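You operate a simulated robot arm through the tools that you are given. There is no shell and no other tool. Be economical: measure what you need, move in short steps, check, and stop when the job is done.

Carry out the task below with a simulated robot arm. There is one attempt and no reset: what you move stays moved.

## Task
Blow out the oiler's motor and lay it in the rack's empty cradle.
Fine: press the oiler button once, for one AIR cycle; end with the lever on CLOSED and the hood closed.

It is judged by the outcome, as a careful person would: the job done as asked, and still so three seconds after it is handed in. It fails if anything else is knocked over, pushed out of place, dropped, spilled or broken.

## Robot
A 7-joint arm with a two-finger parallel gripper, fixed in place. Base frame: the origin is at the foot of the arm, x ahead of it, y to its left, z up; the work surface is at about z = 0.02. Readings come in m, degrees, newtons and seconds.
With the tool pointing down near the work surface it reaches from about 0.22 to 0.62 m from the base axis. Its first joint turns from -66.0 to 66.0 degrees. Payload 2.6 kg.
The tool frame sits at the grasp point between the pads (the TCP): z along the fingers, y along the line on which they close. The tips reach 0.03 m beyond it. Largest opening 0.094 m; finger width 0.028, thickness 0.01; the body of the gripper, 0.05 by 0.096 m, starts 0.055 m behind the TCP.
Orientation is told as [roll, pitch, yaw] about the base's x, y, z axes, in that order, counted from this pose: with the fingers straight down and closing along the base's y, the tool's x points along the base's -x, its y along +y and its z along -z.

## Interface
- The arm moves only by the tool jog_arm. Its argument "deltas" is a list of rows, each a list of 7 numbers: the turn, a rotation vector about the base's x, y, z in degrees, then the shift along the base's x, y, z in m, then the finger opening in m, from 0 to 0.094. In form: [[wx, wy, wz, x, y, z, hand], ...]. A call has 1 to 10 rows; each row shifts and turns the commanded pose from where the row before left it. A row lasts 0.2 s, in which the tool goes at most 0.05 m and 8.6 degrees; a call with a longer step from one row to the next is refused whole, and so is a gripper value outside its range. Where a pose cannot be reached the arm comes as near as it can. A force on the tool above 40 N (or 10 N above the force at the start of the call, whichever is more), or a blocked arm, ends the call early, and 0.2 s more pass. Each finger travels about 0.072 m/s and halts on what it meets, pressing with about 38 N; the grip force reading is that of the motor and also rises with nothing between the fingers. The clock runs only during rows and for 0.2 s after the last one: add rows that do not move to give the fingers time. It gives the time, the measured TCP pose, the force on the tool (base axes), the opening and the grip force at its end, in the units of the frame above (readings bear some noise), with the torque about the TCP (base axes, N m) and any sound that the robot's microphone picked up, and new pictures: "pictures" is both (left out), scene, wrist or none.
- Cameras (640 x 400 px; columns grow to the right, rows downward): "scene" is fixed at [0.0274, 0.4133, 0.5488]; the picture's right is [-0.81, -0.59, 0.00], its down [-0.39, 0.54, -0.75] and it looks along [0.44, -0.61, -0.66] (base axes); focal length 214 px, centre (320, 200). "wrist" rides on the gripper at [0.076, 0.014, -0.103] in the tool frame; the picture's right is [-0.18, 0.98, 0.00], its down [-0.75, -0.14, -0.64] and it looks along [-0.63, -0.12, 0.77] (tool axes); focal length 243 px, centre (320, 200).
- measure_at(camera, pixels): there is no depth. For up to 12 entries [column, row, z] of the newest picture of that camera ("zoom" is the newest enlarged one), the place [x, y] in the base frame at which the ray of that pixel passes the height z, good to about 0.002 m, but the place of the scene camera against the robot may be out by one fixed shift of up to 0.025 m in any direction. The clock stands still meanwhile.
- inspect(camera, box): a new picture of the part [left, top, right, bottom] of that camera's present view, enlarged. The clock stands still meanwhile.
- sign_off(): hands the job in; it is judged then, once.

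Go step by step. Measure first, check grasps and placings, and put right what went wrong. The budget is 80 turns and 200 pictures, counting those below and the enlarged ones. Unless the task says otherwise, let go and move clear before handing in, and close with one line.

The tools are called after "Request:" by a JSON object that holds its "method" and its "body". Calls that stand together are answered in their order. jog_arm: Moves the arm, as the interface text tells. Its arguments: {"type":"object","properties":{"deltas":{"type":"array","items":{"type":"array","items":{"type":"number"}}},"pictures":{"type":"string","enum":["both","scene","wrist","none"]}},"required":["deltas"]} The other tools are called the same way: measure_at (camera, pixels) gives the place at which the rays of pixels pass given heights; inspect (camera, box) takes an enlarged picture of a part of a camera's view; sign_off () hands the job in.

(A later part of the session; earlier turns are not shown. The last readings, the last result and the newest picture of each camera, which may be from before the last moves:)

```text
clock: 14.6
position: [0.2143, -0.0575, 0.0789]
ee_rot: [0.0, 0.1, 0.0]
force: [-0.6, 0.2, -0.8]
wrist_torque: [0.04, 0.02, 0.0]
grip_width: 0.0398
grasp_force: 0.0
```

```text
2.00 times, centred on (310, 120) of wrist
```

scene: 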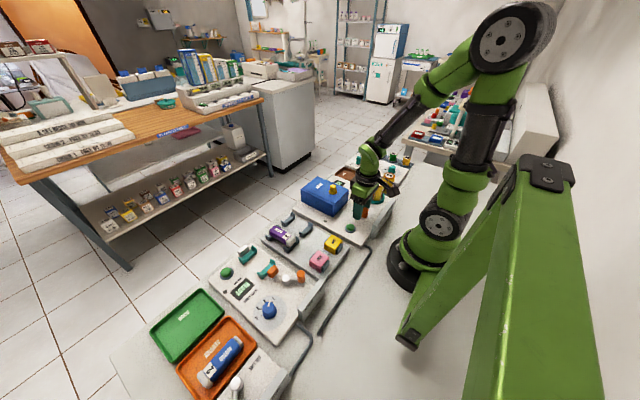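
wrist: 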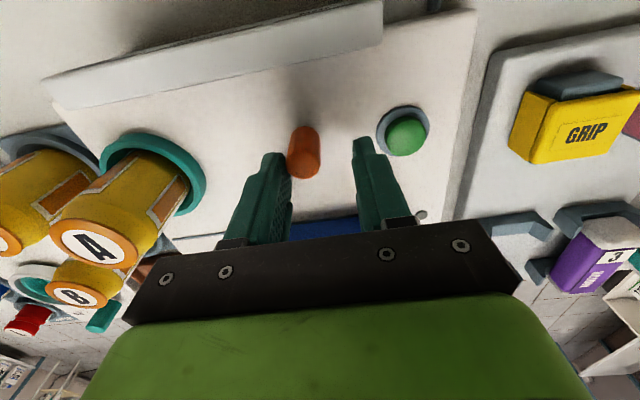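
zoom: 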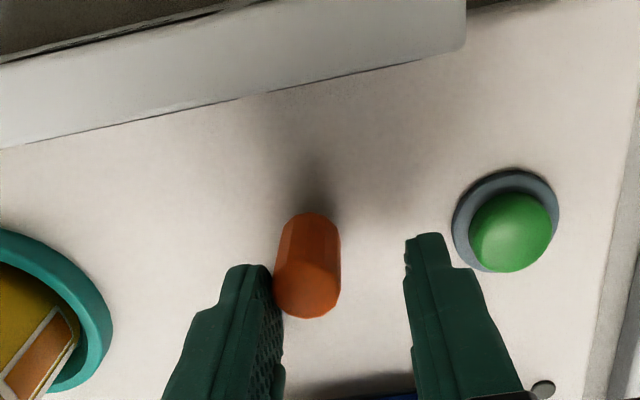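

The grip moved further with little force. I'll rise clear and check the lever's angle.

Request:
{"method": "jog_arm", "body": {"deltas": [[0, 0, 0, 0, 0, 0.04, 0.04], [0, 0, 0, 0, 0, 0.04, 0.04], [0, 0, 0, 0.02, 0, 0.04, 0.04]], "pictures": "wrist"}}

Request:
{"method": "inspect", "body": {"camera": "wrist", "box": [180, 0, 400, 130]}}

Request:
{"method": "inspect", "body": {"camera": "scene", "box": [335, 180, 405, 240]}}

```text
clock: 15.4
position: [0.2355, -0.0562, 0.1996]
ee_rot: [0.0, 0.0, 0.0]
force: [0.0, 0.3, -0.6]
wrist_torque: [-0.03, 0.0, 0.03]
grip_width: 0.0401
grasp_force: 0.0
```

wrist: 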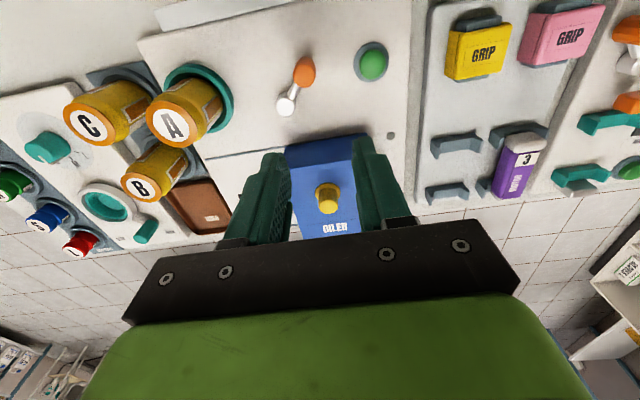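

```text
2.91 times, centred on (290, 65) of wrist
```

zoom: 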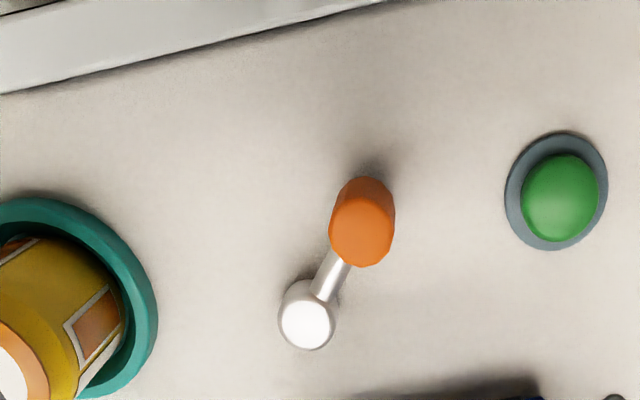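

```text
6.67 times, centred on (370, 210) of scene
```

zoom: 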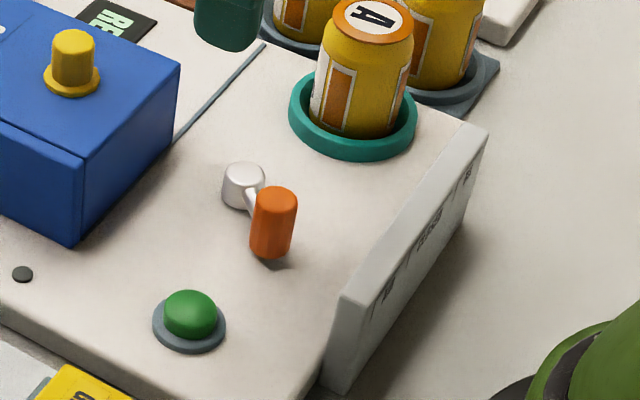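

Request:
{"method": "measure_at", "body": {"camera": "wrist", "pixels": [[304.4, 78, 0.06], [285.9, 107, 0.048], [374, 65, 0.05], [374, 65, 0.06], [371, 63, 0.04]]}}

Request:
{"method": "inspect", "body": {"camera": "wrist", "box": [140, -20, 420, 90]}}

```text
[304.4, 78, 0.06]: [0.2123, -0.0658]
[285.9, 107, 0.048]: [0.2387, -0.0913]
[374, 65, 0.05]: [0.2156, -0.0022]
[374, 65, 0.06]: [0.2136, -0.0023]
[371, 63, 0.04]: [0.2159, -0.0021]
```

```text
refused: -20 is not a number from 0 to 400
```

The lever appears about 42° toward AIR. To judge the AIR detent angle I'll compare scene measurements of this lever and the neighbouring CLAMP/FREE lever.

Request:
{"method": "measure_at", "body": {"camera": "scene", "pixels": [[300.4, 271.2, 0.06], [285.4, 276.6, 0.048], [363.6, 209.7, 0.06], [358.5, 205.8, 0.048], [370.25, 206.5, 0.06], [358.5, 206, 0.048], [380.3, 223.6, 0.055], [386.6, 214.2, 0.055], [392.1, 206.1, 0.055]]}}

```text
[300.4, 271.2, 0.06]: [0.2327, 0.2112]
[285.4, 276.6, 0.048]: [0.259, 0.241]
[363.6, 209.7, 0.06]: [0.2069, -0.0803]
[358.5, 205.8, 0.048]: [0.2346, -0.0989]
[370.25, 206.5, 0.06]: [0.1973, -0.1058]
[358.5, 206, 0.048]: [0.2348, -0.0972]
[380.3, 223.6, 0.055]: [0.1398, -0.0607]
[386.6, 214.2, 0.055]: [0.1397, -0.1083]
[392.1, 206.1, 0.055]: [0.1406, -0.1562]
```

Both levers work out at about ±40°, so the lever sits at its AIR end. Next I'll close the fingers and hover over the green button at (0.2155,-0.002).

Request:
{"method": "jog_arm", "body": {"deltas": [[0, 0, 0, 0, 0.03, 0, 0.0], [0, 0, 0, -0.014, 0.024, -0.03, 0.0], [0, 0, 0, 0, 0, -0.04, 0.0], [0, 0, 0, 0, 0, -0.03, 0.0]], "pictures": "both"}}

Request:
{"method": "inspect", "body": {"camera": "scene", "box": [320, 180, 390, 240]}}

Request:
{"method": "inspect", "body": {"camera": "wrist", "box": [240, 60, 400, 220]}}

```text
clock: 16.4
position: [0.2212, -0.0016, 0.0955]
ee_rot: [-0.1, -0.1, 0.1]
force: [0.2, 0.5, -0.9]
wrist_torque: [-0.05, 0.0, 0.04]
grip_width: 0.0
grasp_force: 33.5
```

scene: 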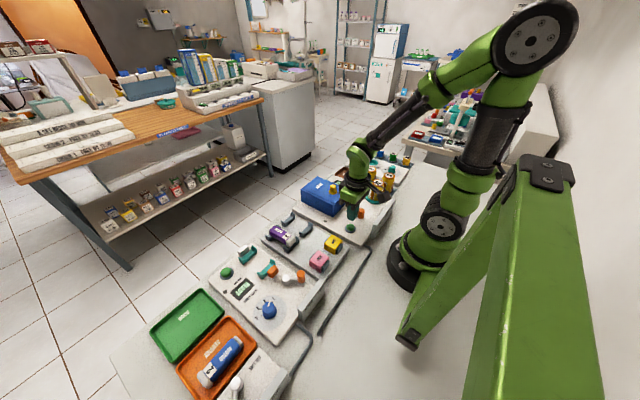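
wrist: 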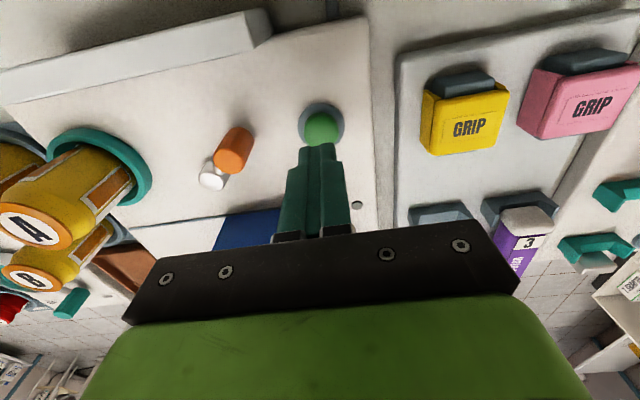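

```text
6.67 times, centred on (355, 210) of scene
```

zoom: 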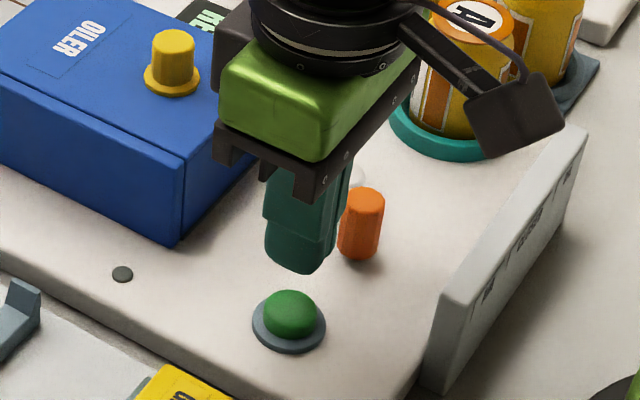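

```text
2.50 times, centred on (320, 140) of wrist
```

zoom: 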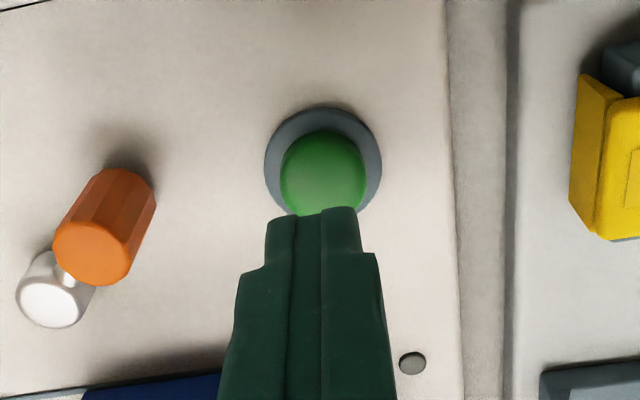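

Request:
{"method": "measure_at", "body": {"camera": "wrist", "pixels": [[321, 128, 0.045], [321, 128, 0.055], [321, 124, 0.037]]}}

```text
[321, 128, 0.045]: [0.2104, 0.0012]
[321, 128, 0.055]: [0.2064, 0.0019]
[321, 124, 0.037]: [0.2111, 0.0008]
```

The button is at (0.211,0.001), slightly inside the vertical-tool reach. I'll tilt the tips 10° toward the base to put them over its centre.

Request:
{"method": "jog_arm", "body": {"deltas": [[0, 5, 0, 0, 0.002, 0, 0.0], [0, 5, 0, -0.004, 0, 0, 0.0], [0, 0, 0, 0, 0, 0, 0.0]], "pictures": "wrist"}}

Request:
{"method": "inspect", "body": {"camera": "wrist", "box": [240, 60, 400, 220]}}

Request:
{"method": "inspect", "body": {"camera": "scene", "box": [320, 180, 390, 240]}}

```text
clock: 17.2
position: [0.2167, 0.0013, 0.0979]
ee_rot: [-0.1, 10.0, 0.0]
force: [-0.5, 0.9, -0.2]
wrist_torque: [0.0, 0.01, 0.01]
grip_width: 0.0002
grasp_force: 33.0
```

wrist: 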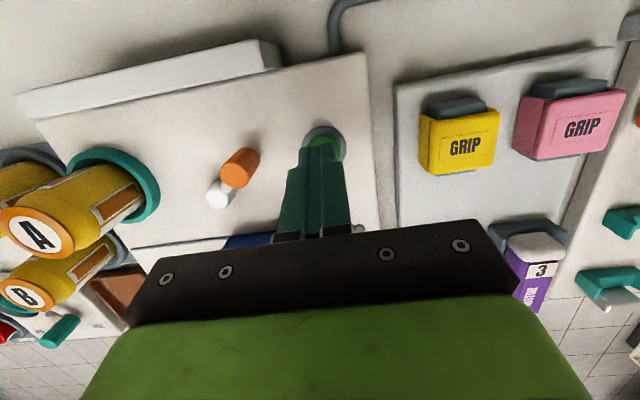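

```text
2.50 times, centred on (320, 140) of wrist
```

zoom: 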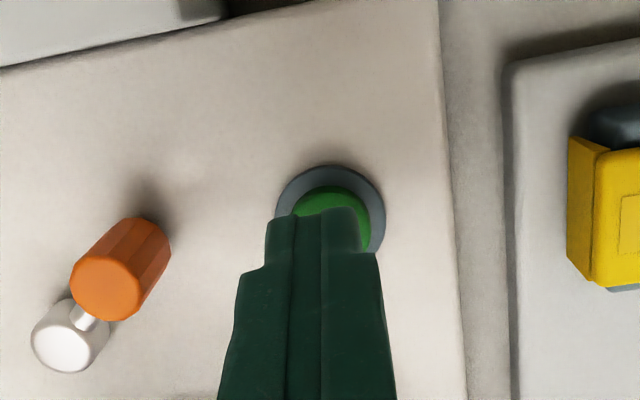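

```text
6.67 times, centred on (355, 210) of scene
```

zoom: 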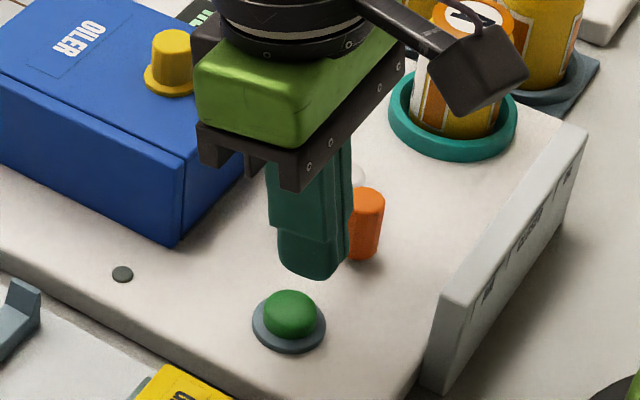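

The tips now sit over the button (wrist zoom 330,210). I'll descend in fine steps, watching for contact.

Request:
{"method": "jog_arm", "body": {"deltas": [[0, 0, 0, 0, 0.002, -0.008, 0.0], [0, 0, 0, 0, 0, -0.004, 0.0], [0, 0, 0, 0, 0, -0.003, 0.0]], "pictures": "none"}}

Request:
{"method": "inspect", "body": {"camera": "scene", "box": [330, 200, 370, 240]}}

```text
clock: 18.0
position: [0.2157, 0.0017, 0.0817]
ee_rot: [0.0, 10.1, 0.1]
force: [-1.2, 0.8, 1.0]
wrist_torque: [-0.01, 0.01, 0.03]
grip_width: 0.0
grasp_force: 33.5
```

```text
10.00 times, centred on (350, 220) of scene
```

zoom: 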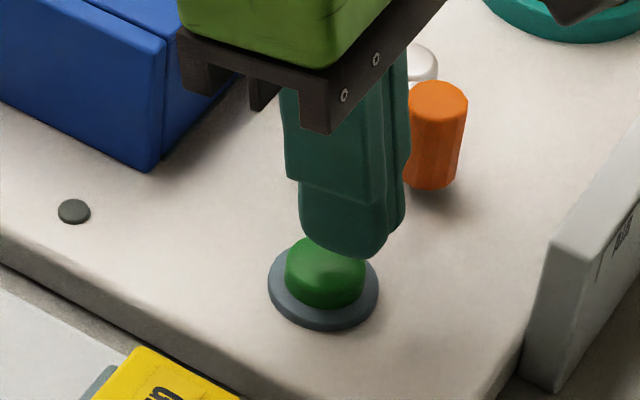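

Request:
{"method": "jog_arm", "body": {"deltas": [[0, 0, 0, 0, 0, -0.003, 0.0], [0, 0, 0, 0, 0, -0.003, 0.0]], "pictures": "none"}}

Request:
{"method": "inspect", "body": {"camera": "scene", "box": [330, 200, 370, 240]}}

```text
clock: 18.6
position: [0.2149, 0.0028, 0.0769]
ee_rot: [0.0, 10.0, 0.0]
force: [-0.3, 0.1, 0.1]
wrist_torque: [0.01, -0.02, -0.01]
grip_width: 0.0001
grasp_force: 33.0
```

```text
10.00 times, centred on (350, 220) of scene
```

zoom: 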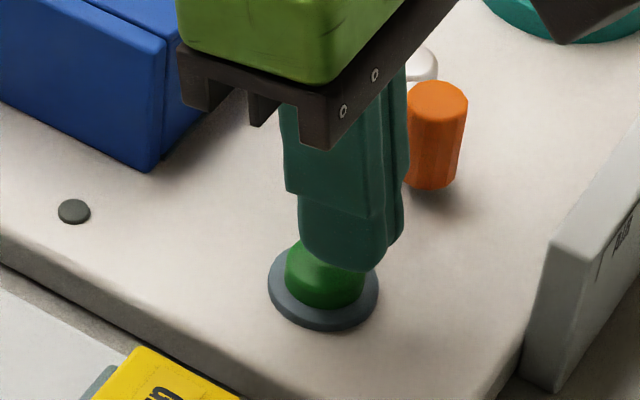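

Request:
{"method": "inspect", "body": {"camera": "wrist", "box": [260, 80, 380, 200]}}

```text
3.33 times, centred on (320, 140) of wrist
```

zoom: 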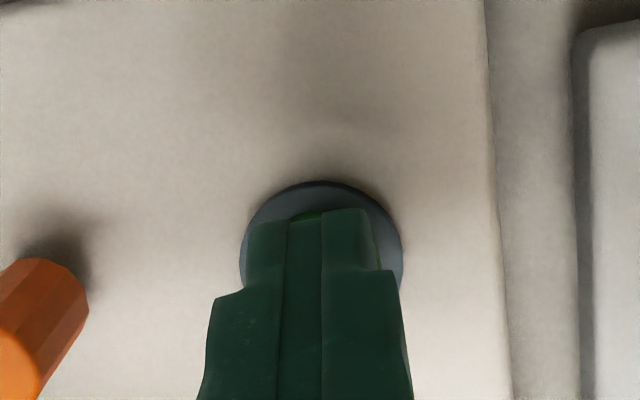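

The tips cover the button well. I'll continue down in 2 mm steps.

Request:
{"method": "jog_arm", "body": {"deltas": [[0, 0, 0, 0, 0.001, -0.002, 0.0], [0, 0, 0, 0, 0, -0.002, 0.0]], "pictures": "none"}}

Request:
{"method": "jog_arm", "body": {"deltas": [[0, 0, 0, 0, 0, -0.002, 0.0]], "pictures": "none"}}

Request:
{"method": "inspect", "body": {"camera": "scene", "box": [330, 200, 370, 240]}}

```text
clock: 19.2
position: [0.2158, 0.0037, 0.0724]
ee_rot: [0.0, 10.0, 0.0]
force: [-0.1, -0.4, -0.6]
wrist_torque: [0.0, -0.02, 0.02]
grip_width: 0.0
grasp_force: 32.7
```

```text
clock: 19.6
position: [0.217, 0.0033, 0.0715]
ee_rot: [0.1, 10.0, -0.1]
force: [-0.9, -0.4, 0.3]
wrist_torque: [0.06, 0.01, -0.01]
grip_width: 0.0001
grasp_force: 33.2
```

```text
10.00 times, centred on (350, 220) of scene
```

zoom: 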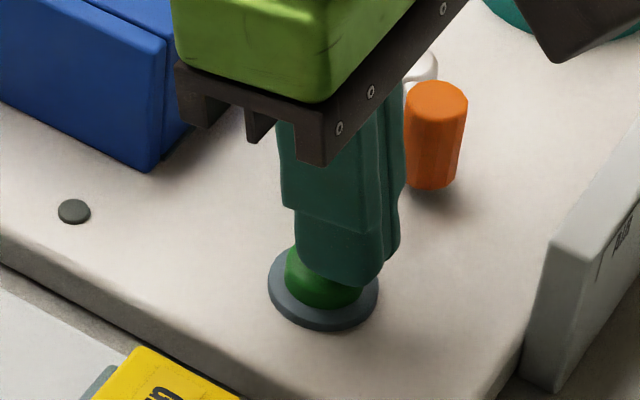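

Still no contact, and the tips look ~5 mm too far toward the base in the scene view. I'll lift slightly, shift (+0.004,+0.001), and come down again.

Request:
{"method": "jog_arm", "body": {"deltas": [[0, 0, 0, 0, 0, 0.008, 0.0], [0, 0, 0, 0.004, 0.001, 0, 0.0], [0, 0, 0, 0, 0, -0.004, 0.0], [0, 0, 0, 0, 0, -0.003, 0.0]], "pictures": "none"}}

Request:
{"method": "inspect", "body": {"camera": "scene", "box": [330, 200, 370, 240]}}

Request:
{"method": "inspect", "body": {"camera": "wrist", "box": [260, 80, 380, 200]}}

```text
clock: 20.6
position: [0.2209, 0.0031, 0.0728]
ee_rot: [-0.1, 10.0, 0.0]
force: [-0.2, -0.7, -0.2]
wrist_torque: [0.0, -0.01, -0.01]
grip_width: 0.0
grasp_force: 33.2
```

```text
10.00 times, centred on (350, 220) of scene
```

zoom: 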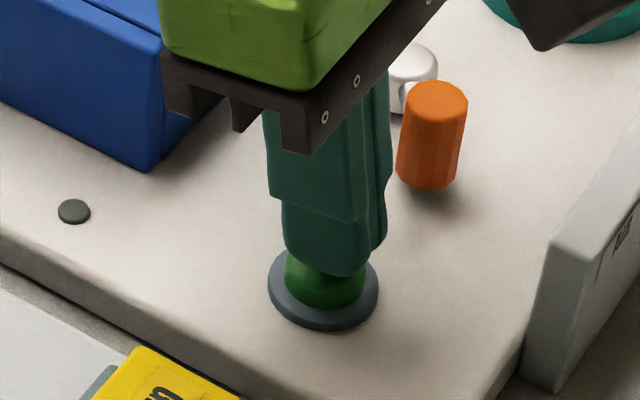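

```text
3.33 times, centred on (320, 140) of wrist
```

zoom: 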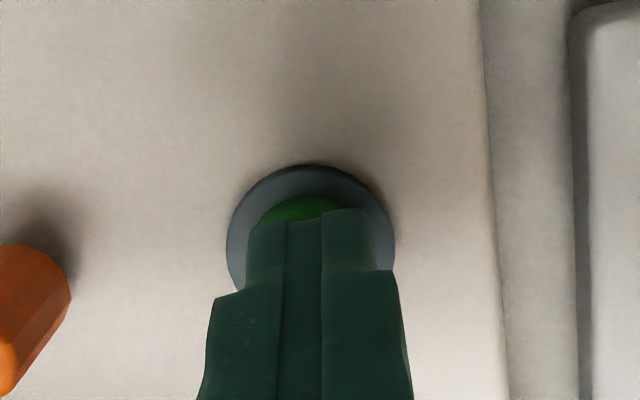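

Now the tips are centred over the button in both views and just above it. I'll press down in 2 mm steps.

Request:
{"method": "jog_arm", "body": {"deltas": [[0, 0, 0, 0, 0, -0.002, 0.0], [0, 0, 0, 0, 0, -0.002, 0.0]], "pictures": "none"}}

Request:
{"method": "inspect", "body": {"camera": "scene", "box": [330, 200, 370, 240]}}

```text
clock: 21.2
position: [0.2195, 0.004, 0.0694]
ee_rot: [0.0, 10.0, -0.1]
force: [0.7, -0.1, 0.1]
wrist_torque: [0.01, 0.02, -0.03]
grip_width: 0.0
grasp_force: 32.7
```

```text
10.00 times, centred on (350, 220) of scene
```

zoom: 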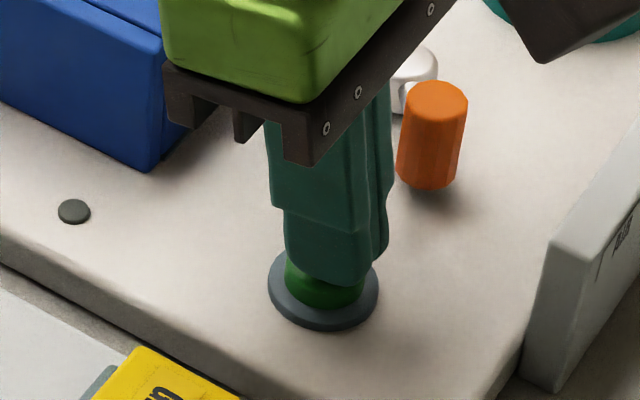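

Request:
{"method": "jog_arm", "body": {"deltas": [[0, 0, 0, 0, 0, -0.002, 0.0], [0, 0, 0, 0, 0, -0.002, 0.0]], "pictures": "none"}}

Request:
{"method": "inspect", "body": {"camera": "scene", "box": [330, 200, 370, 240]}}

```text
clock: 21.8
position: [0.2193, 0.0036, 0.0645]
ee_rot: [0.1, 10.0, 0.0]
force: [0.8, 0.7, 1.6]
wrist_torque: [0.03, -0.02, -0.02]
grip_width: 0.0001
grasp_force: 33.0
```

```text
10.00 times, centred on (350, 220) of scene
```

zoom: 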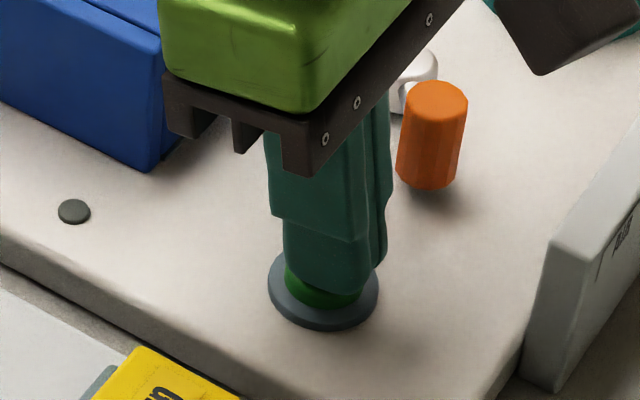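

A slight contact force (1.6 N) appears. I'll press 2 mm further.

Request:
{"method": "jog_arm", "body": {"deltas": [[0, 0, 0, 0, 0, -0.002, 0.0]], "pictures": "none"}}

Request:
{"method": "inspect", "body": {"camera": "scene", "box": [300, 170, 370, 240]}}

```text
clock: 22.2
position: [0.2196, 0.0036, 0.0632]
ee_rot: [0.0, 9.9, -0.1]
force: [-0.9, -0.5, 3.1]
wrist_torque: [-0.07, 0.0, 0.01]
grip_width: 0.0
grasp_force: 33.3
heard: click
```

```text
5.71 times, centred on (335, 205) of scene
```

zoom: 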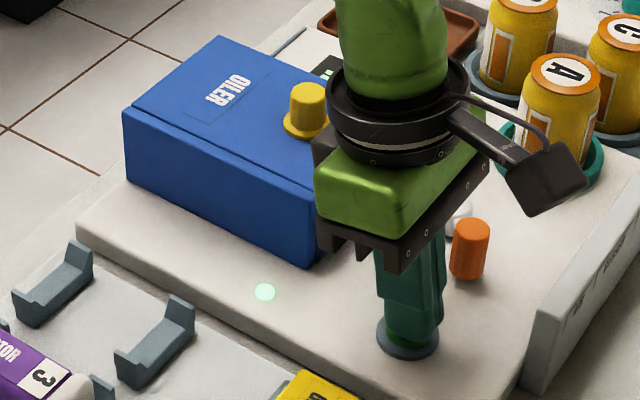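

A click was heard and the lamp lit at zoom (265,292): the cycle has started. I'll rise and view the display.

Request:
{"method": "jog_arm", "body": {"deltas": [[0, 0, 0, 0, 0, 0.03, 0.0], [0, 0, 0, 0, 0, 0.04, 0.0], [0, -5, 0, 0, 0, 0.04, 0.0], [0, -5, 0, 0.02, -0.02, 0.03, 0.03]], "pictures": "wrist"}}

Request:
{"method": "inspect", "body": {"camera": "scene", "box": [300, 150, 400, 240]}}

```text
clock: 23.2
position: [0.2367, -0.0162, 0.2038]
ee_rot: [0.0, 0.1, 0.0]
force: [-0.5, 0.1, -1.2]
wrist_torque: [0.01, 0.04, -0.02]
grip_width: 0.0299
grasp_force: 0.1
```

wrist: 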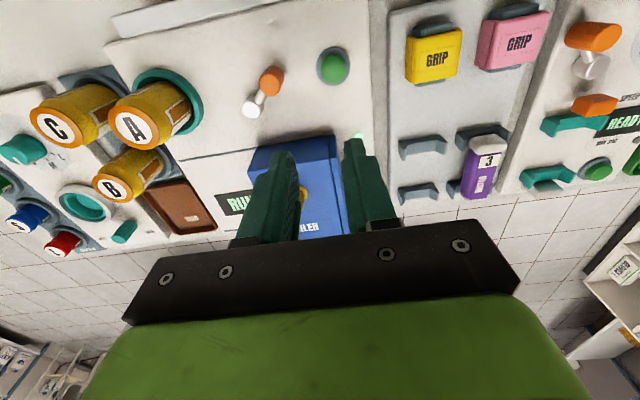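

```text
4.44 times, centred on (350, 195) of scene
```

zoom: 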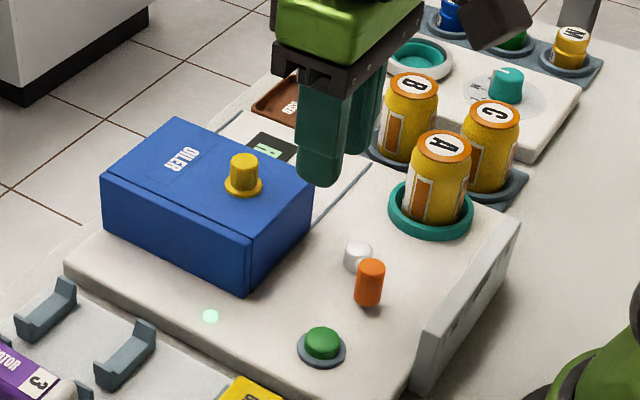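

The display reads RUN. I'll wait for the cycle to end.

Request:
{"method": "jog_arm", "body": {"deltas": [[0, 0, 0, -0.005, -0.02, 0, 0.04], [0, 0, 0, 0, 0, 0, 0.04], [0, 0, 0, 0, 0, 0, 0.04], [0, 0, 0, 0, 0, 0, 0.04], [0, 0, 0, 0, 0, 0, 0.04], [0, 0, 0, 0, 0, 0, 0.04], [0, 0, 0, 0, 0, 0, 0.04], [0, 0, 0, 0, 0, 0, 0.04], [0, 0, 0, 0, 0, 0, 0.04], [0, 0, 0, 0, 0, 0, 0.04]], "pictures": "none"}}

Request:
{"method": "inspect", "body": {"camera": "wrist", "box": [180, 20, 400, 240]}}

```text
clock: 25.4
position: [0.2334, -0.0368, 0.203]
ee_rot: [0.0, -0.1, 0.0]
force: [0.5, 0.2, 0.0]
wrist_torque: [-0.01, 0.01, 0.01]
grip_width: 0.04
grasp_force: 0.0
```

```text
1.82 times, centred on (290, 130) of wrist
```

zoom: 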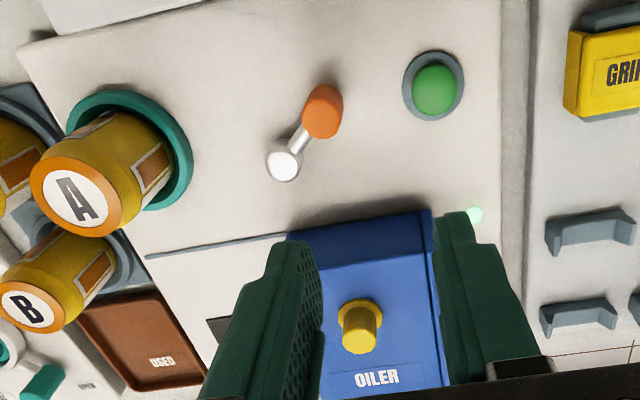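

The lamp is still lit. I'll wait longer and check the display and lamp again.

Request:
{"method": "jog_arm", "body": {"deltas": [[0, 0, 0, 0, 0, 0, 0.04], [0, 0, 0, 0, 0, 0, 0.04], [0, 0, 0, 0, 0, 0, 0.04], [0, 0, 0, 0, 0, 0, 0.04], [0, 0, 0, 0, 0, 0, 0.04], [0, 0, 0, 0, 0, 0, 0.04], [0, 0, 0, 0, 0, 0, 0.04], [0, 0, 0, 0, 0, 0, 0.04], [0, 0, 0, 0, 0, 0, 0.04], [0, 0, 0, 0, 0, 0, 0.04]], "pictures": "none"}}

Request:
{"method": "inspect", "body": {"camera": "scene", "box": [310, 160, 390, 230]}}

```text
clock: 27.6
position: [0.2341, -0.0383, 0.2038]
ee_rot: [-0.1, 0.0, 0.0]
force: [-0.9, -0.3, -0.6]
wrist_torque: [0.02, -0.01, 0.01]
grip_width: 0.0402
grasp_force: 0.1
```

```text
5.71 times, centred on (350, 195) of scene
```

zoom: 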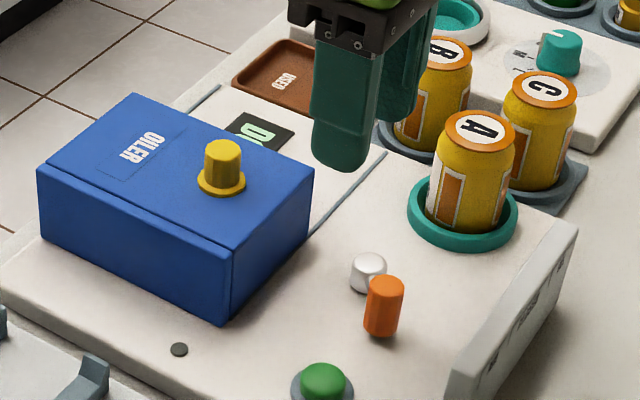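

The lamp is off and the display shows DONE. Now I'll cage the lever grip (at about 0.211,-0.066) to bring it back to CLOSED.

Request:
{"method": "jog_arm", "body": {"deltas": [[0, 0, 0, -0.018, -0.024, 0, 0.052], [0, 0, 0, 0, 0, -0.04, 0.052], [0, 0, 0, 0, 0, -0.04, 0.052], [0, 0, 0, 0, 0, -0.03, 0.052]], "pictures": "none"}}

Request:
{"method": "inspect", "body": {"camera": "wrist", "box": [200, 60, 440, 240]}}

```text
clock: 28.6
position: [0.2165, -0.0602, 0.0919]
ee_rot: [0.1, 0.0, 0.1]
force: [0.5, 1.2, 0.2]
wrist_torque: [0.02, -0.01, 0.0]
grip_width: 0.052
grasp_force: 0.1
```

```text
2.22 times, centred on (320, 150) of wrist
```

zoom: 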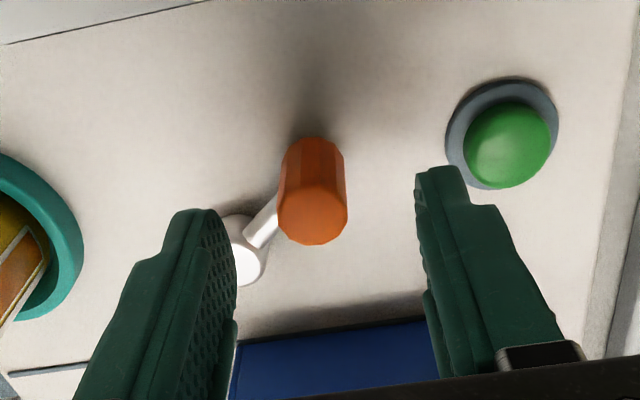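

The grip is between the pads, with the left tip near the hub, so I'll stay high (TCP z≈0.083) and sweep toward -y with the right pad.

Request:
{"method": "jog_arm", "body": {"deltas": [[0, 0, 0, 0, 0, -0.008, 0.05], [0, 0, 0, -0.003, -0.012, 0, 0.044], [0, 0, 0, -0.003, -0.012, 0, 0.04], [0, 0, 0, -0.003, -0.009, 0, 0.036]], "pictures": "none"}}

Request:
{"method": "inspect", "body": {"camera": "wrist", "box": [200, 60, 440, 240]}}

```text
clock: 29.6
position: [0.2077, -0.0933, 0.0836]
ee_rot: [0.1, -0.1, -0.1]
force: [0.0, 0.9, 0.8]
wrist_torque: [0.01, -0.01, -0.02]
grip_width: 0.0364
grasp_force: 0.3
```

```text
2.22 times, centred on (320, 150) of wrist
```

zoom: 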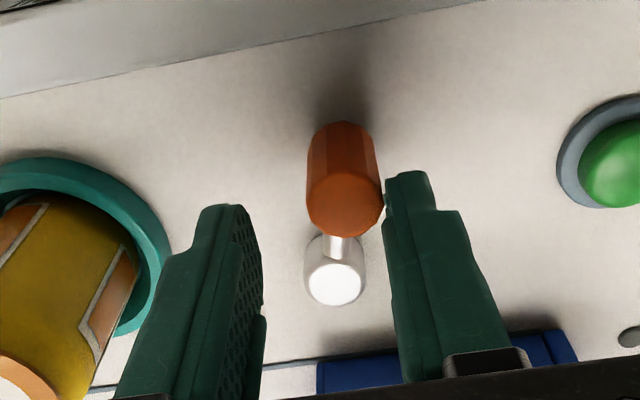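

The grip is ~12° short of CLOSED. I'll close the opening a bit and move ~5 mm more.

Request:
{"method": "jog_arm", "body": {"deltas": [[0, 0, 0, -0.002, -0.003, 0, 0.032], [0, 0, 0, -0.001, -0.002, 0, 0.029], [0, 0, 0, 0, 0, 0, 0.029]], "pictures": "none"}}

Request:
{"method": "inspect", "body": {"camera": "wrist", "box": [200, 60, 440, 240]}}

```text
clock: 30.4
position: [0.2049, -0.0986, 0.0831]
ee_rot: [0.0, 0.0, 0.1]
force: [0.0, -0.4, 0.0]
wrist_torque: [0.01, 0.03, -0.01]
grip_width: 0.029
grasp_force: 0.1
```

```text
2.22 times, centred on (320, 150) of wrist
```

zoom: 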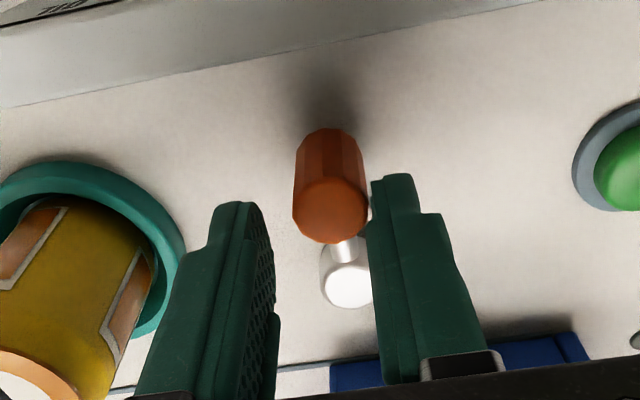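

Now it looks near CLOSED. I'll rise and check the angle from above.

Request:
{"method": "jog_arm", "body": {"deltas": [[0, 0, 0, 0, 0, 0.04, 0.03], [0, 0, 0, 0.01, 0.02, 0.04, 0.03], [0, 0, 0, 0.02, 0.025, 0.035, 0.03]], "pictures": "wrist"}}

Request:
{"method": "inspect", "body": {"camera": "wrist", "box": [180, 0, 400, 130]}}

Request:
{"method": "inspect", "body": {"camera": "scene", "box": [345, 185, 405, 235]}}

```text
clock: 31.2
position: [0.2342, -0.0543, 0.2004]
ee_rot: [0.0, -0.1, 0.0]
force: [-0.3, 0.3, -0.3]
wrist_torque: [0.02, 0.0, -0.01]
grip_width: 0.0302
grasp_force: 0.0
```

wrist: 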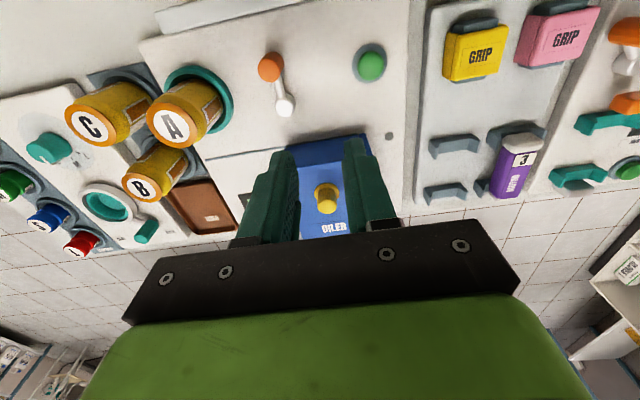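

```text
2.91 times, centred on (290, 65) of wrist
```

zoom: 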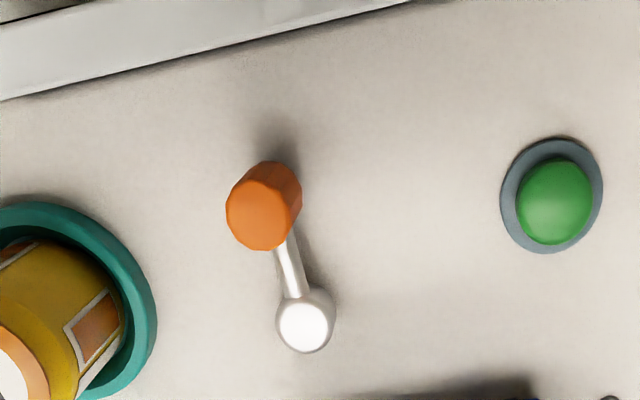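

```text
8.00 times, centred on (375, 210) of scene
```

zoom: 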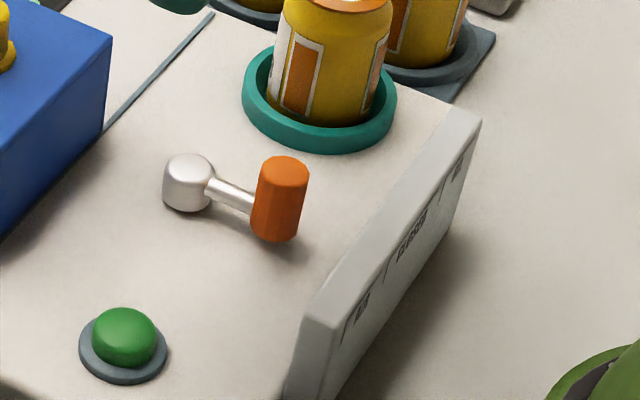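

The lever view is identical to the initial picture, so it has snapped to CLOSED. Now I'll return to the hood knob at (0.332,-0.066), grip it and slide the hood open.

Request:
{"method": "jog_arm", "body": {"deltas": [[0, 0, 0, 0.045, -0.006, 0, 0.05], [0, 0, 0, 0.045, -0.005, 0, 0.05], [0, 0, 0, 0.008, 0, -0.04, 0.05], [0, 0, 0, 0, 0, -0.03, 0.05], [0, 0, 0, 0, 0, -0.014, 0.05]], "pictures": "wrist"}}

```text
clock: 32.4
position: [0.332, -0.0632, 0.1151]
ee_rot: [0.0, 0.0, 0.0]
force: [0.1, 0.0, 0.1]
wrist_torque: [0.03, 0.03, 0.04]
grip_width: 0.0499
grasp_force: 0.0
```

wrist: 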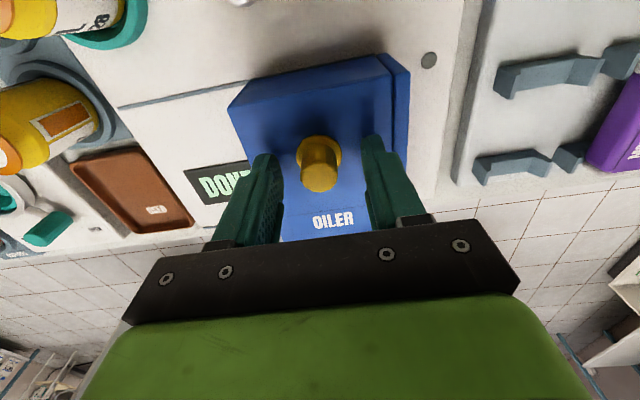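

The display reads DONE and the knob is between the pads. Gripping it and starting to slide -y.

Request:
{"method": "jog_arm", "body": {"deltas": [[0, 0, 0, 0, -0.002, 0.001, 0.04], [0, 0, 0, 0, 0, 0, 0.01], [0, 0, 0, 0, 0, 0, 0.01], [0, 0, 0, 0, 0, 0, 0.01], [0, 0, 0, 0, -0.008, 0, 0.01], [0, 0, 0, 0, -0.01, 0, 0.01]], "pictures": "none"}}

```text
clock: 33.8
position: [0.333, -0.0843, 0.1155]
ee_rot: [0.0, 0.1, -0.1]
force: [-1.2, -0.6, 5.1]
wrist_torque: [0.36, -0.11, 0.16]
grip_width: 0.0212
grasp_force: 44.9
```

Request:
{"method": "jog_arm", "body": {"deltas": [[0, 0, 0, 0, -0.011, 0, 0.01], [0, 0, 0, 0, -0.011, 0, 0.01], [0, 0, 0, 0, -0.011, 0, 0.01]], "pictures": "none"}}

```text
clock: 34.6
position: [0.3331, -0.1168, 0.1148]
ee_rot: [0.0, 0.0, 0.1]
force: [4.3, 0.0, -6.4]
wrist_torque: [-0.43, 0.76, -0.09]
grip_width: 0.0212
grasp_force: 44.4
```

Request:
{"method": "jog_arm", "body": {"deltas": [[0, 0, 0, 0, -0.011, 0, 0.01], [0, 0, 0, 0, -0.011, 0, 0.01], [0, 0, 0, 0, -0.011, 0, 0.01]], "pictures": "wrist"}}

```text
clock: 35.4
position: [0.3345, -0.1516, 0.1158]
ee_rot: [0.0, -0.1, 0.0]
force: [-4.1, 0.0, 1.1]
wrist_torque: [0.32, 0.41, -0.03]
grip_width: 0.0208
grasp_force: 45.3
```

wrist: 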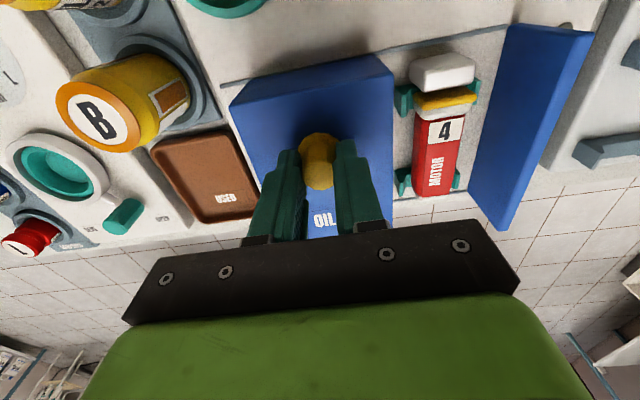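

The hood is fully open and motor 4 is exposed. I'll release, rise, and hover over the motor for measurement.

Request:
{"method": "jog_arm", "body": {"deltas": [[0, 0, 0, 0, 0, 0, 0.05], [0, 0, 0, 0, 0, 0, 0.05], [0, 0, 0, 0, 0, 0.04, 0.05], [0, 0, 0, 0.01, 0.04, 0.01, 0.05], [0, 0, 0, 0.015, 0.044, 0, 0.05]], "pictures": "both"}}

Request:
{"method": "inspect", "body": {"camera": "wrist", "box": [220, 30, 440, 210]}}

Request:
{"method": "inspect", "body": {"camera": "scene", "box": [260, 170, 370, 250]}}

```text
clock: 36.6
position: [0.3591, -0.0658, 0.1679]
ee_rot: [0.0, 0.1, 0.0]
force: [0.3, -0.5, -0.2]
wrist_torque: [0.03, -0.01, -0.02]
grip_width: 0.0501
grasp_force: 0.0
```

scene: 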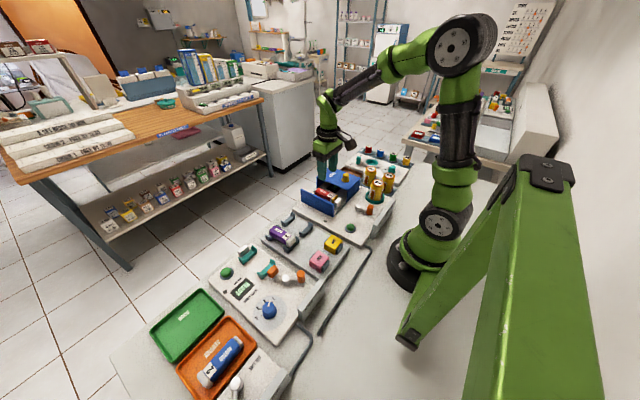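
wrist: 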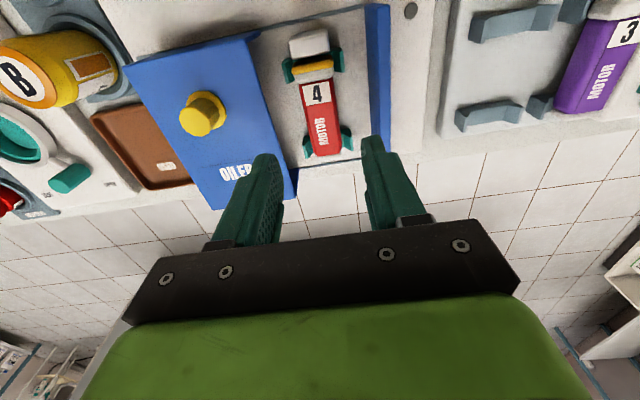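

```text
2.22 times, centred on (330, 120) of wrist
```

zoom: 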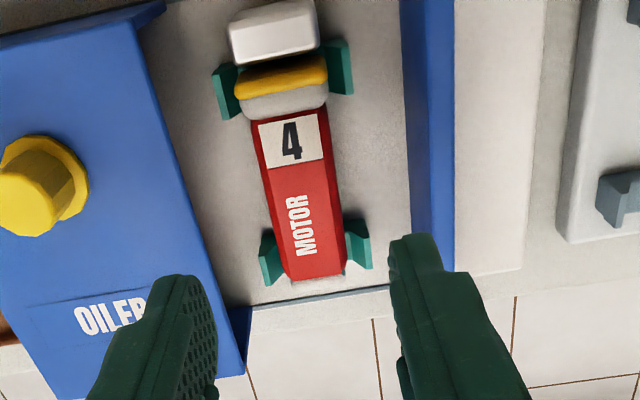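

```text
5.00 times, centred on (315, 210) of scene
```

zoom: 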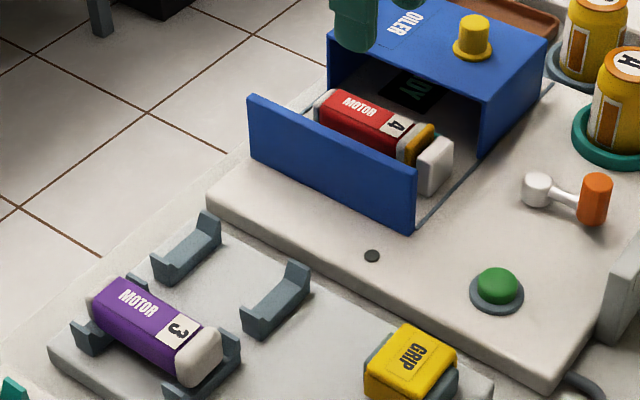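

Request:
{"method": "measure_at", "body": {"camera": "wrist", "pixels": [[308.4, 43.4, 0.06], [317, 93, 0.06], [324, 152.4, 0.06], [317, 93, 0.07], [304, 118, 0.06], [334, 110, 0.06], [347, 144, 0.05], [310, 147, 0.05], [342, 62, 0.05], [286, 73, 0.05], [377, 50, 0.08], [272, 110, 0.085]]}}

Request:
{"method": "inspect", "body": {"camera": "scene", "box": [300, 165, 350, 215]}}

```text
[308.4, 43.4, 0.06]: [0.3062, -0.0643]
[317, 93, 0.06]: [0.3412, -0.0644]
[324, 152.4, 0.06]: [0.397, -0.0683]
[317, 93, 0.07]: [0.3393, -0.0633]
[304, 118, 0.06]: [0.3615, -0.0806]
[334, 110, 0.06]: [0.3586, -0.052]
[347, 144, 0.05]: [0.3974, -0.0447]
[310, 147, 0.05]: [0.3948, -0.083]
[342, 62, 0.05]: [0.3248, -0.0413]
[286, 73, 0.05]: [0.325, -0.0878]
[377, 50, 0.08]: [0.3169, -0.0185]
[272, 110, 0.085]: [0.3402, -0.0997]
```

```text
8.00 times, centred on (325, 190) of scene
```

zoom: 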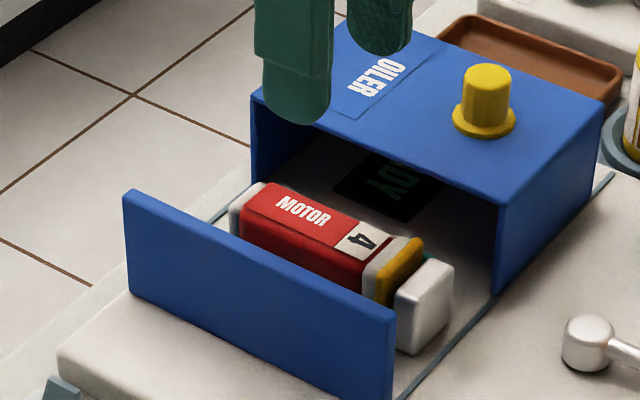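

The motor's centre is about (0.360,-0.066), width ~0.028, top ≈0.058, brackets at x≈0.325 and 0.396. I'll descend between the brackets with opening 0.046.

Request:
{"method": "jog_arm", "body": {"deltas": [[0, 0, 0, 0.001, -0.0005, -0.04, 0.046], [0, 0, 0, 0, 0, -0.03, 0.046], [0, 0, 0, 0, 0, -0.015, 0.046]], "pictures": "none"}}

Request:
{"method": "inspect", "body": {"camera": "wrist", "box": [220, 80, 420, 240]}}

Request:
{"method": "inspect", "body": {"camera": "scene", "box": [295, 160, 365, 220]}}

```text
clock: 37.4
position: [0.3574, -0.0675, 0.0809]
ee_rot: [0.1, 0.0, 0.0]
force: [-0.6, 0.6, 0.0]
wrist_torque: [0.02, -0.02, -0.02]
grip_width: 0.0458
grasp_force: 0.0
```

```text
2.50 times, centred on (320, 160) of wrist
```

zoom: 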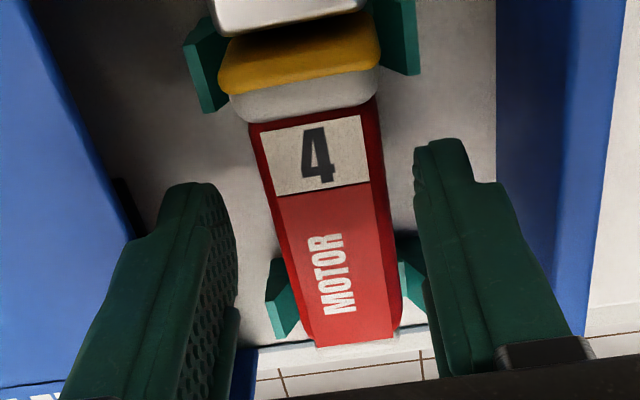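

```text
6.67 times, centred on (330, 190) of scene
```

zoom: 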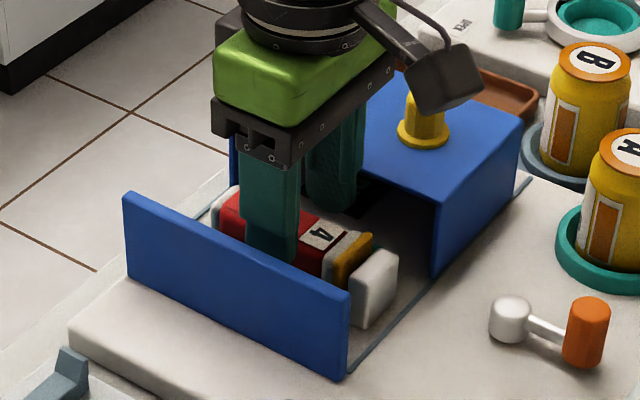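

The fingers straddle the motor with clearance both sides. Down another 12 mm, then close gently.

Request:
{"method": "jog_arm", "body": {"deltas": [[0, 0, 0, 0.001, 0, -0.007, 0.046], [0, 0, 0, 0, 0, -0.006, 0.046], [0, 0, 0, 0, 0, 0, 0.034], [0, 0, 0, 0, 0, 0, 0.02], [0, 0, 0, 0, 0, 0, 0.02]], "pictures": "none"}}

Request:
{"method": "inspect", "body": {"camera": "wrist", "box": [220, 80, 420, 240]}}

Request:
{"method": "inspect", "body": {"camera": "scene", "box": [295, 160, 365, 220]}}

```text
clock: 37.8
position: [0.3585, -0.0687, 0.0787]
ee_rot: [-0.1, -0.1, -0.5]
force: [-2.2, 0.0, 7.2]
wrist_torque: [-0.22, 0.08, -0.11]
grip_width: 0.0457
grasp_force: 0.0
stopped in row 1: the force on the tool passed its limit at 60 N (the readings are from after the stop); the commanded pose is now the measured one
```

```text
2.50 times, centred on (320, 160) of wrist
```

zoom: 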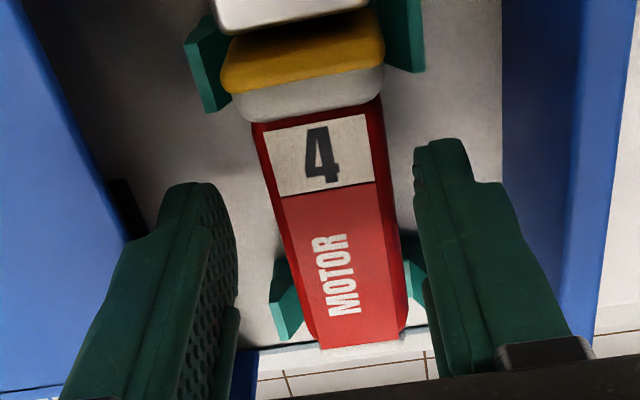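

```text
6.67 times, centred on (330, 190) of scene
```

zoom: 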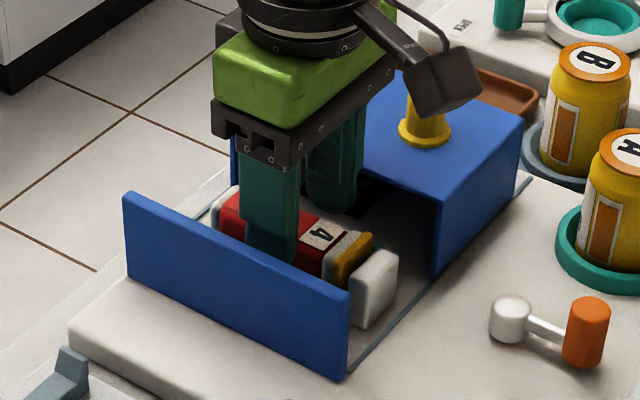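

The tool stopped at 60 N: the left finger's outside (y≈-0.10) likely met the display or hood edge beside the bay. I'll rise, look, and use a narrower opening.

Request:
{"method": "jog_arm", "body": {"deltas": [[0, 0, 0, 0, 0, 0.02, 0.046], [0, 0, 0.5, 0, 0.0025, 0.02, 0.037], [0, 0, 0, 0, 0, 0, 0.037]], "pictures": "wrist"}}

Request:
{"method": "inspect", "body": {"camera": "wrist", "box": [200, 40, 440, 220]}}

Request:
{"method": "inspect", "body": {"camera": "scene", "box": [300, 160, 360, 220]}}

```text
clock: 38.6
position: [0.3589, -0.066, 0.12]
ee_rot: [0.0, -0.1, 0.1]
force: [0.1, 0.4, 0.0]
wrist_torque: [-0.03, 0.02, -0.02]
grip_width: 0.0369
grasp_force: 0.1
```

wrist: 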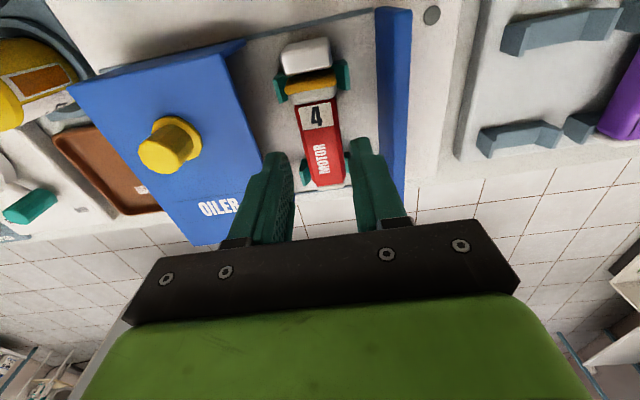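

```text
2.22 times, centred on (320, 130) of wrist
```

zoom: 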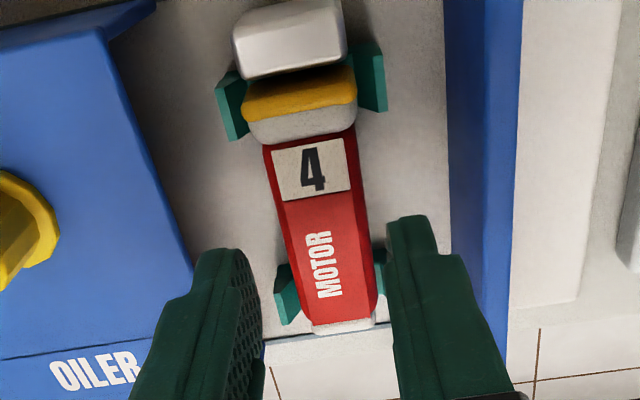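

```text
6.67 times, centred on (330, 190) of scene
```

zoom: 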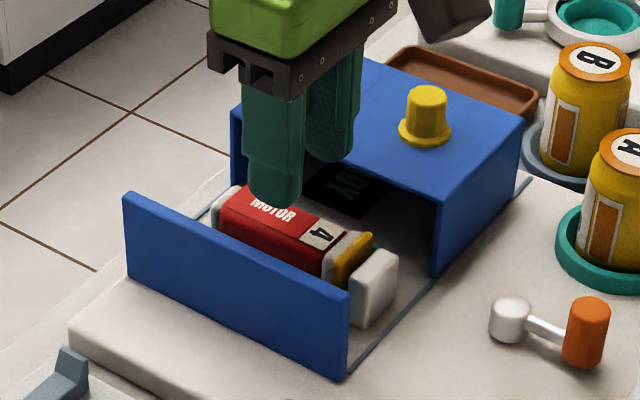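

The torque places the contact at the left finger's outside. With opening 0.037 and TCP y=-0.066 there is ~7 mm more room, so I'll descend again carefully.

Request:
{"method": "jog_arm", "body": {"deltas": [[0, 0, 0, 0.001, 0.0005, -0.025, 0.037], [0, 0, 0, 0, 0, -0.012, 0.037], [0, 0, 0, 0, 0, -0.004, 0.037], [0, 0, 0, 0, 0, -0.003, 0.037]], "pictures": "none"}}

Request:
{"method": "inspect", "body": {"camera": "wrist", "box": [220, 80, 420, 240]}}

```text
clock: 39.6
position: [0.3581, -0.0647, 0.0737]
ee_rot: [-0.1, -0.1, 0.1]
force: [0.3, -0.5, 0.1]
wrist_torque: [-0.02, 0.0, 0.0]
grip_width: 0.0367
grasp_force: 0.0
```

```text
2.50 times, centred on (320, 160) of wrist
```

zoom: 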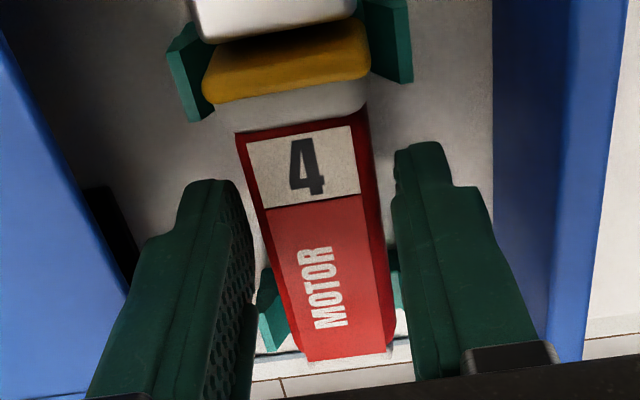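

Clear this time at z=0.074. A few mm lower, then close on the motor.

Request:
{"method": "jog_arm", "body": {"deltas": [[0, 0, 0, 0, -0.001, -0.003, 0.037], [0, 0, 0, 0, 0, -0.002, 0.037], [0, 0, 0, 0, 0, 0, 0.03], [0, 0, 0, 0, 0, 0, 0.02], [0, 0, 0, 0, 0, 0, 0.02]], "pictures": "none"}}

Request:
{"method": "inspect", "body": {"camera": "wrist", "box": [220, 80, 420, 240]}}

```text
clock: 40.8
position: [0.3591, -0.0657, 0.0687]
ee_rot: [-0.1, -0.1, 0.1]
force: [-0.6, 0.3, -0.9]
wrist_torque: [0.01, 0.03, 0.02]
grip_width: 0.029
grasp_force: 37.7
```

```text
2.50 times, centred on (320, 160) of wrist
```

zoom: 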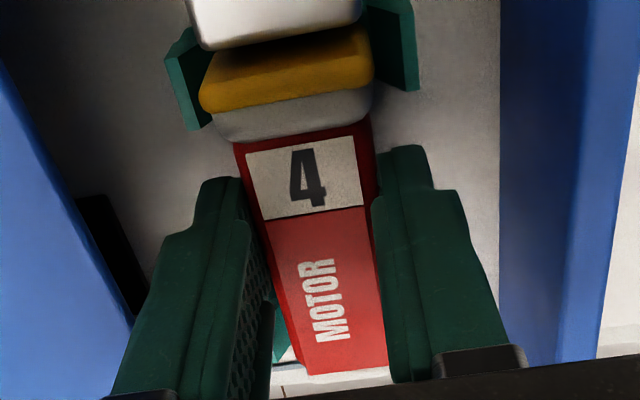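

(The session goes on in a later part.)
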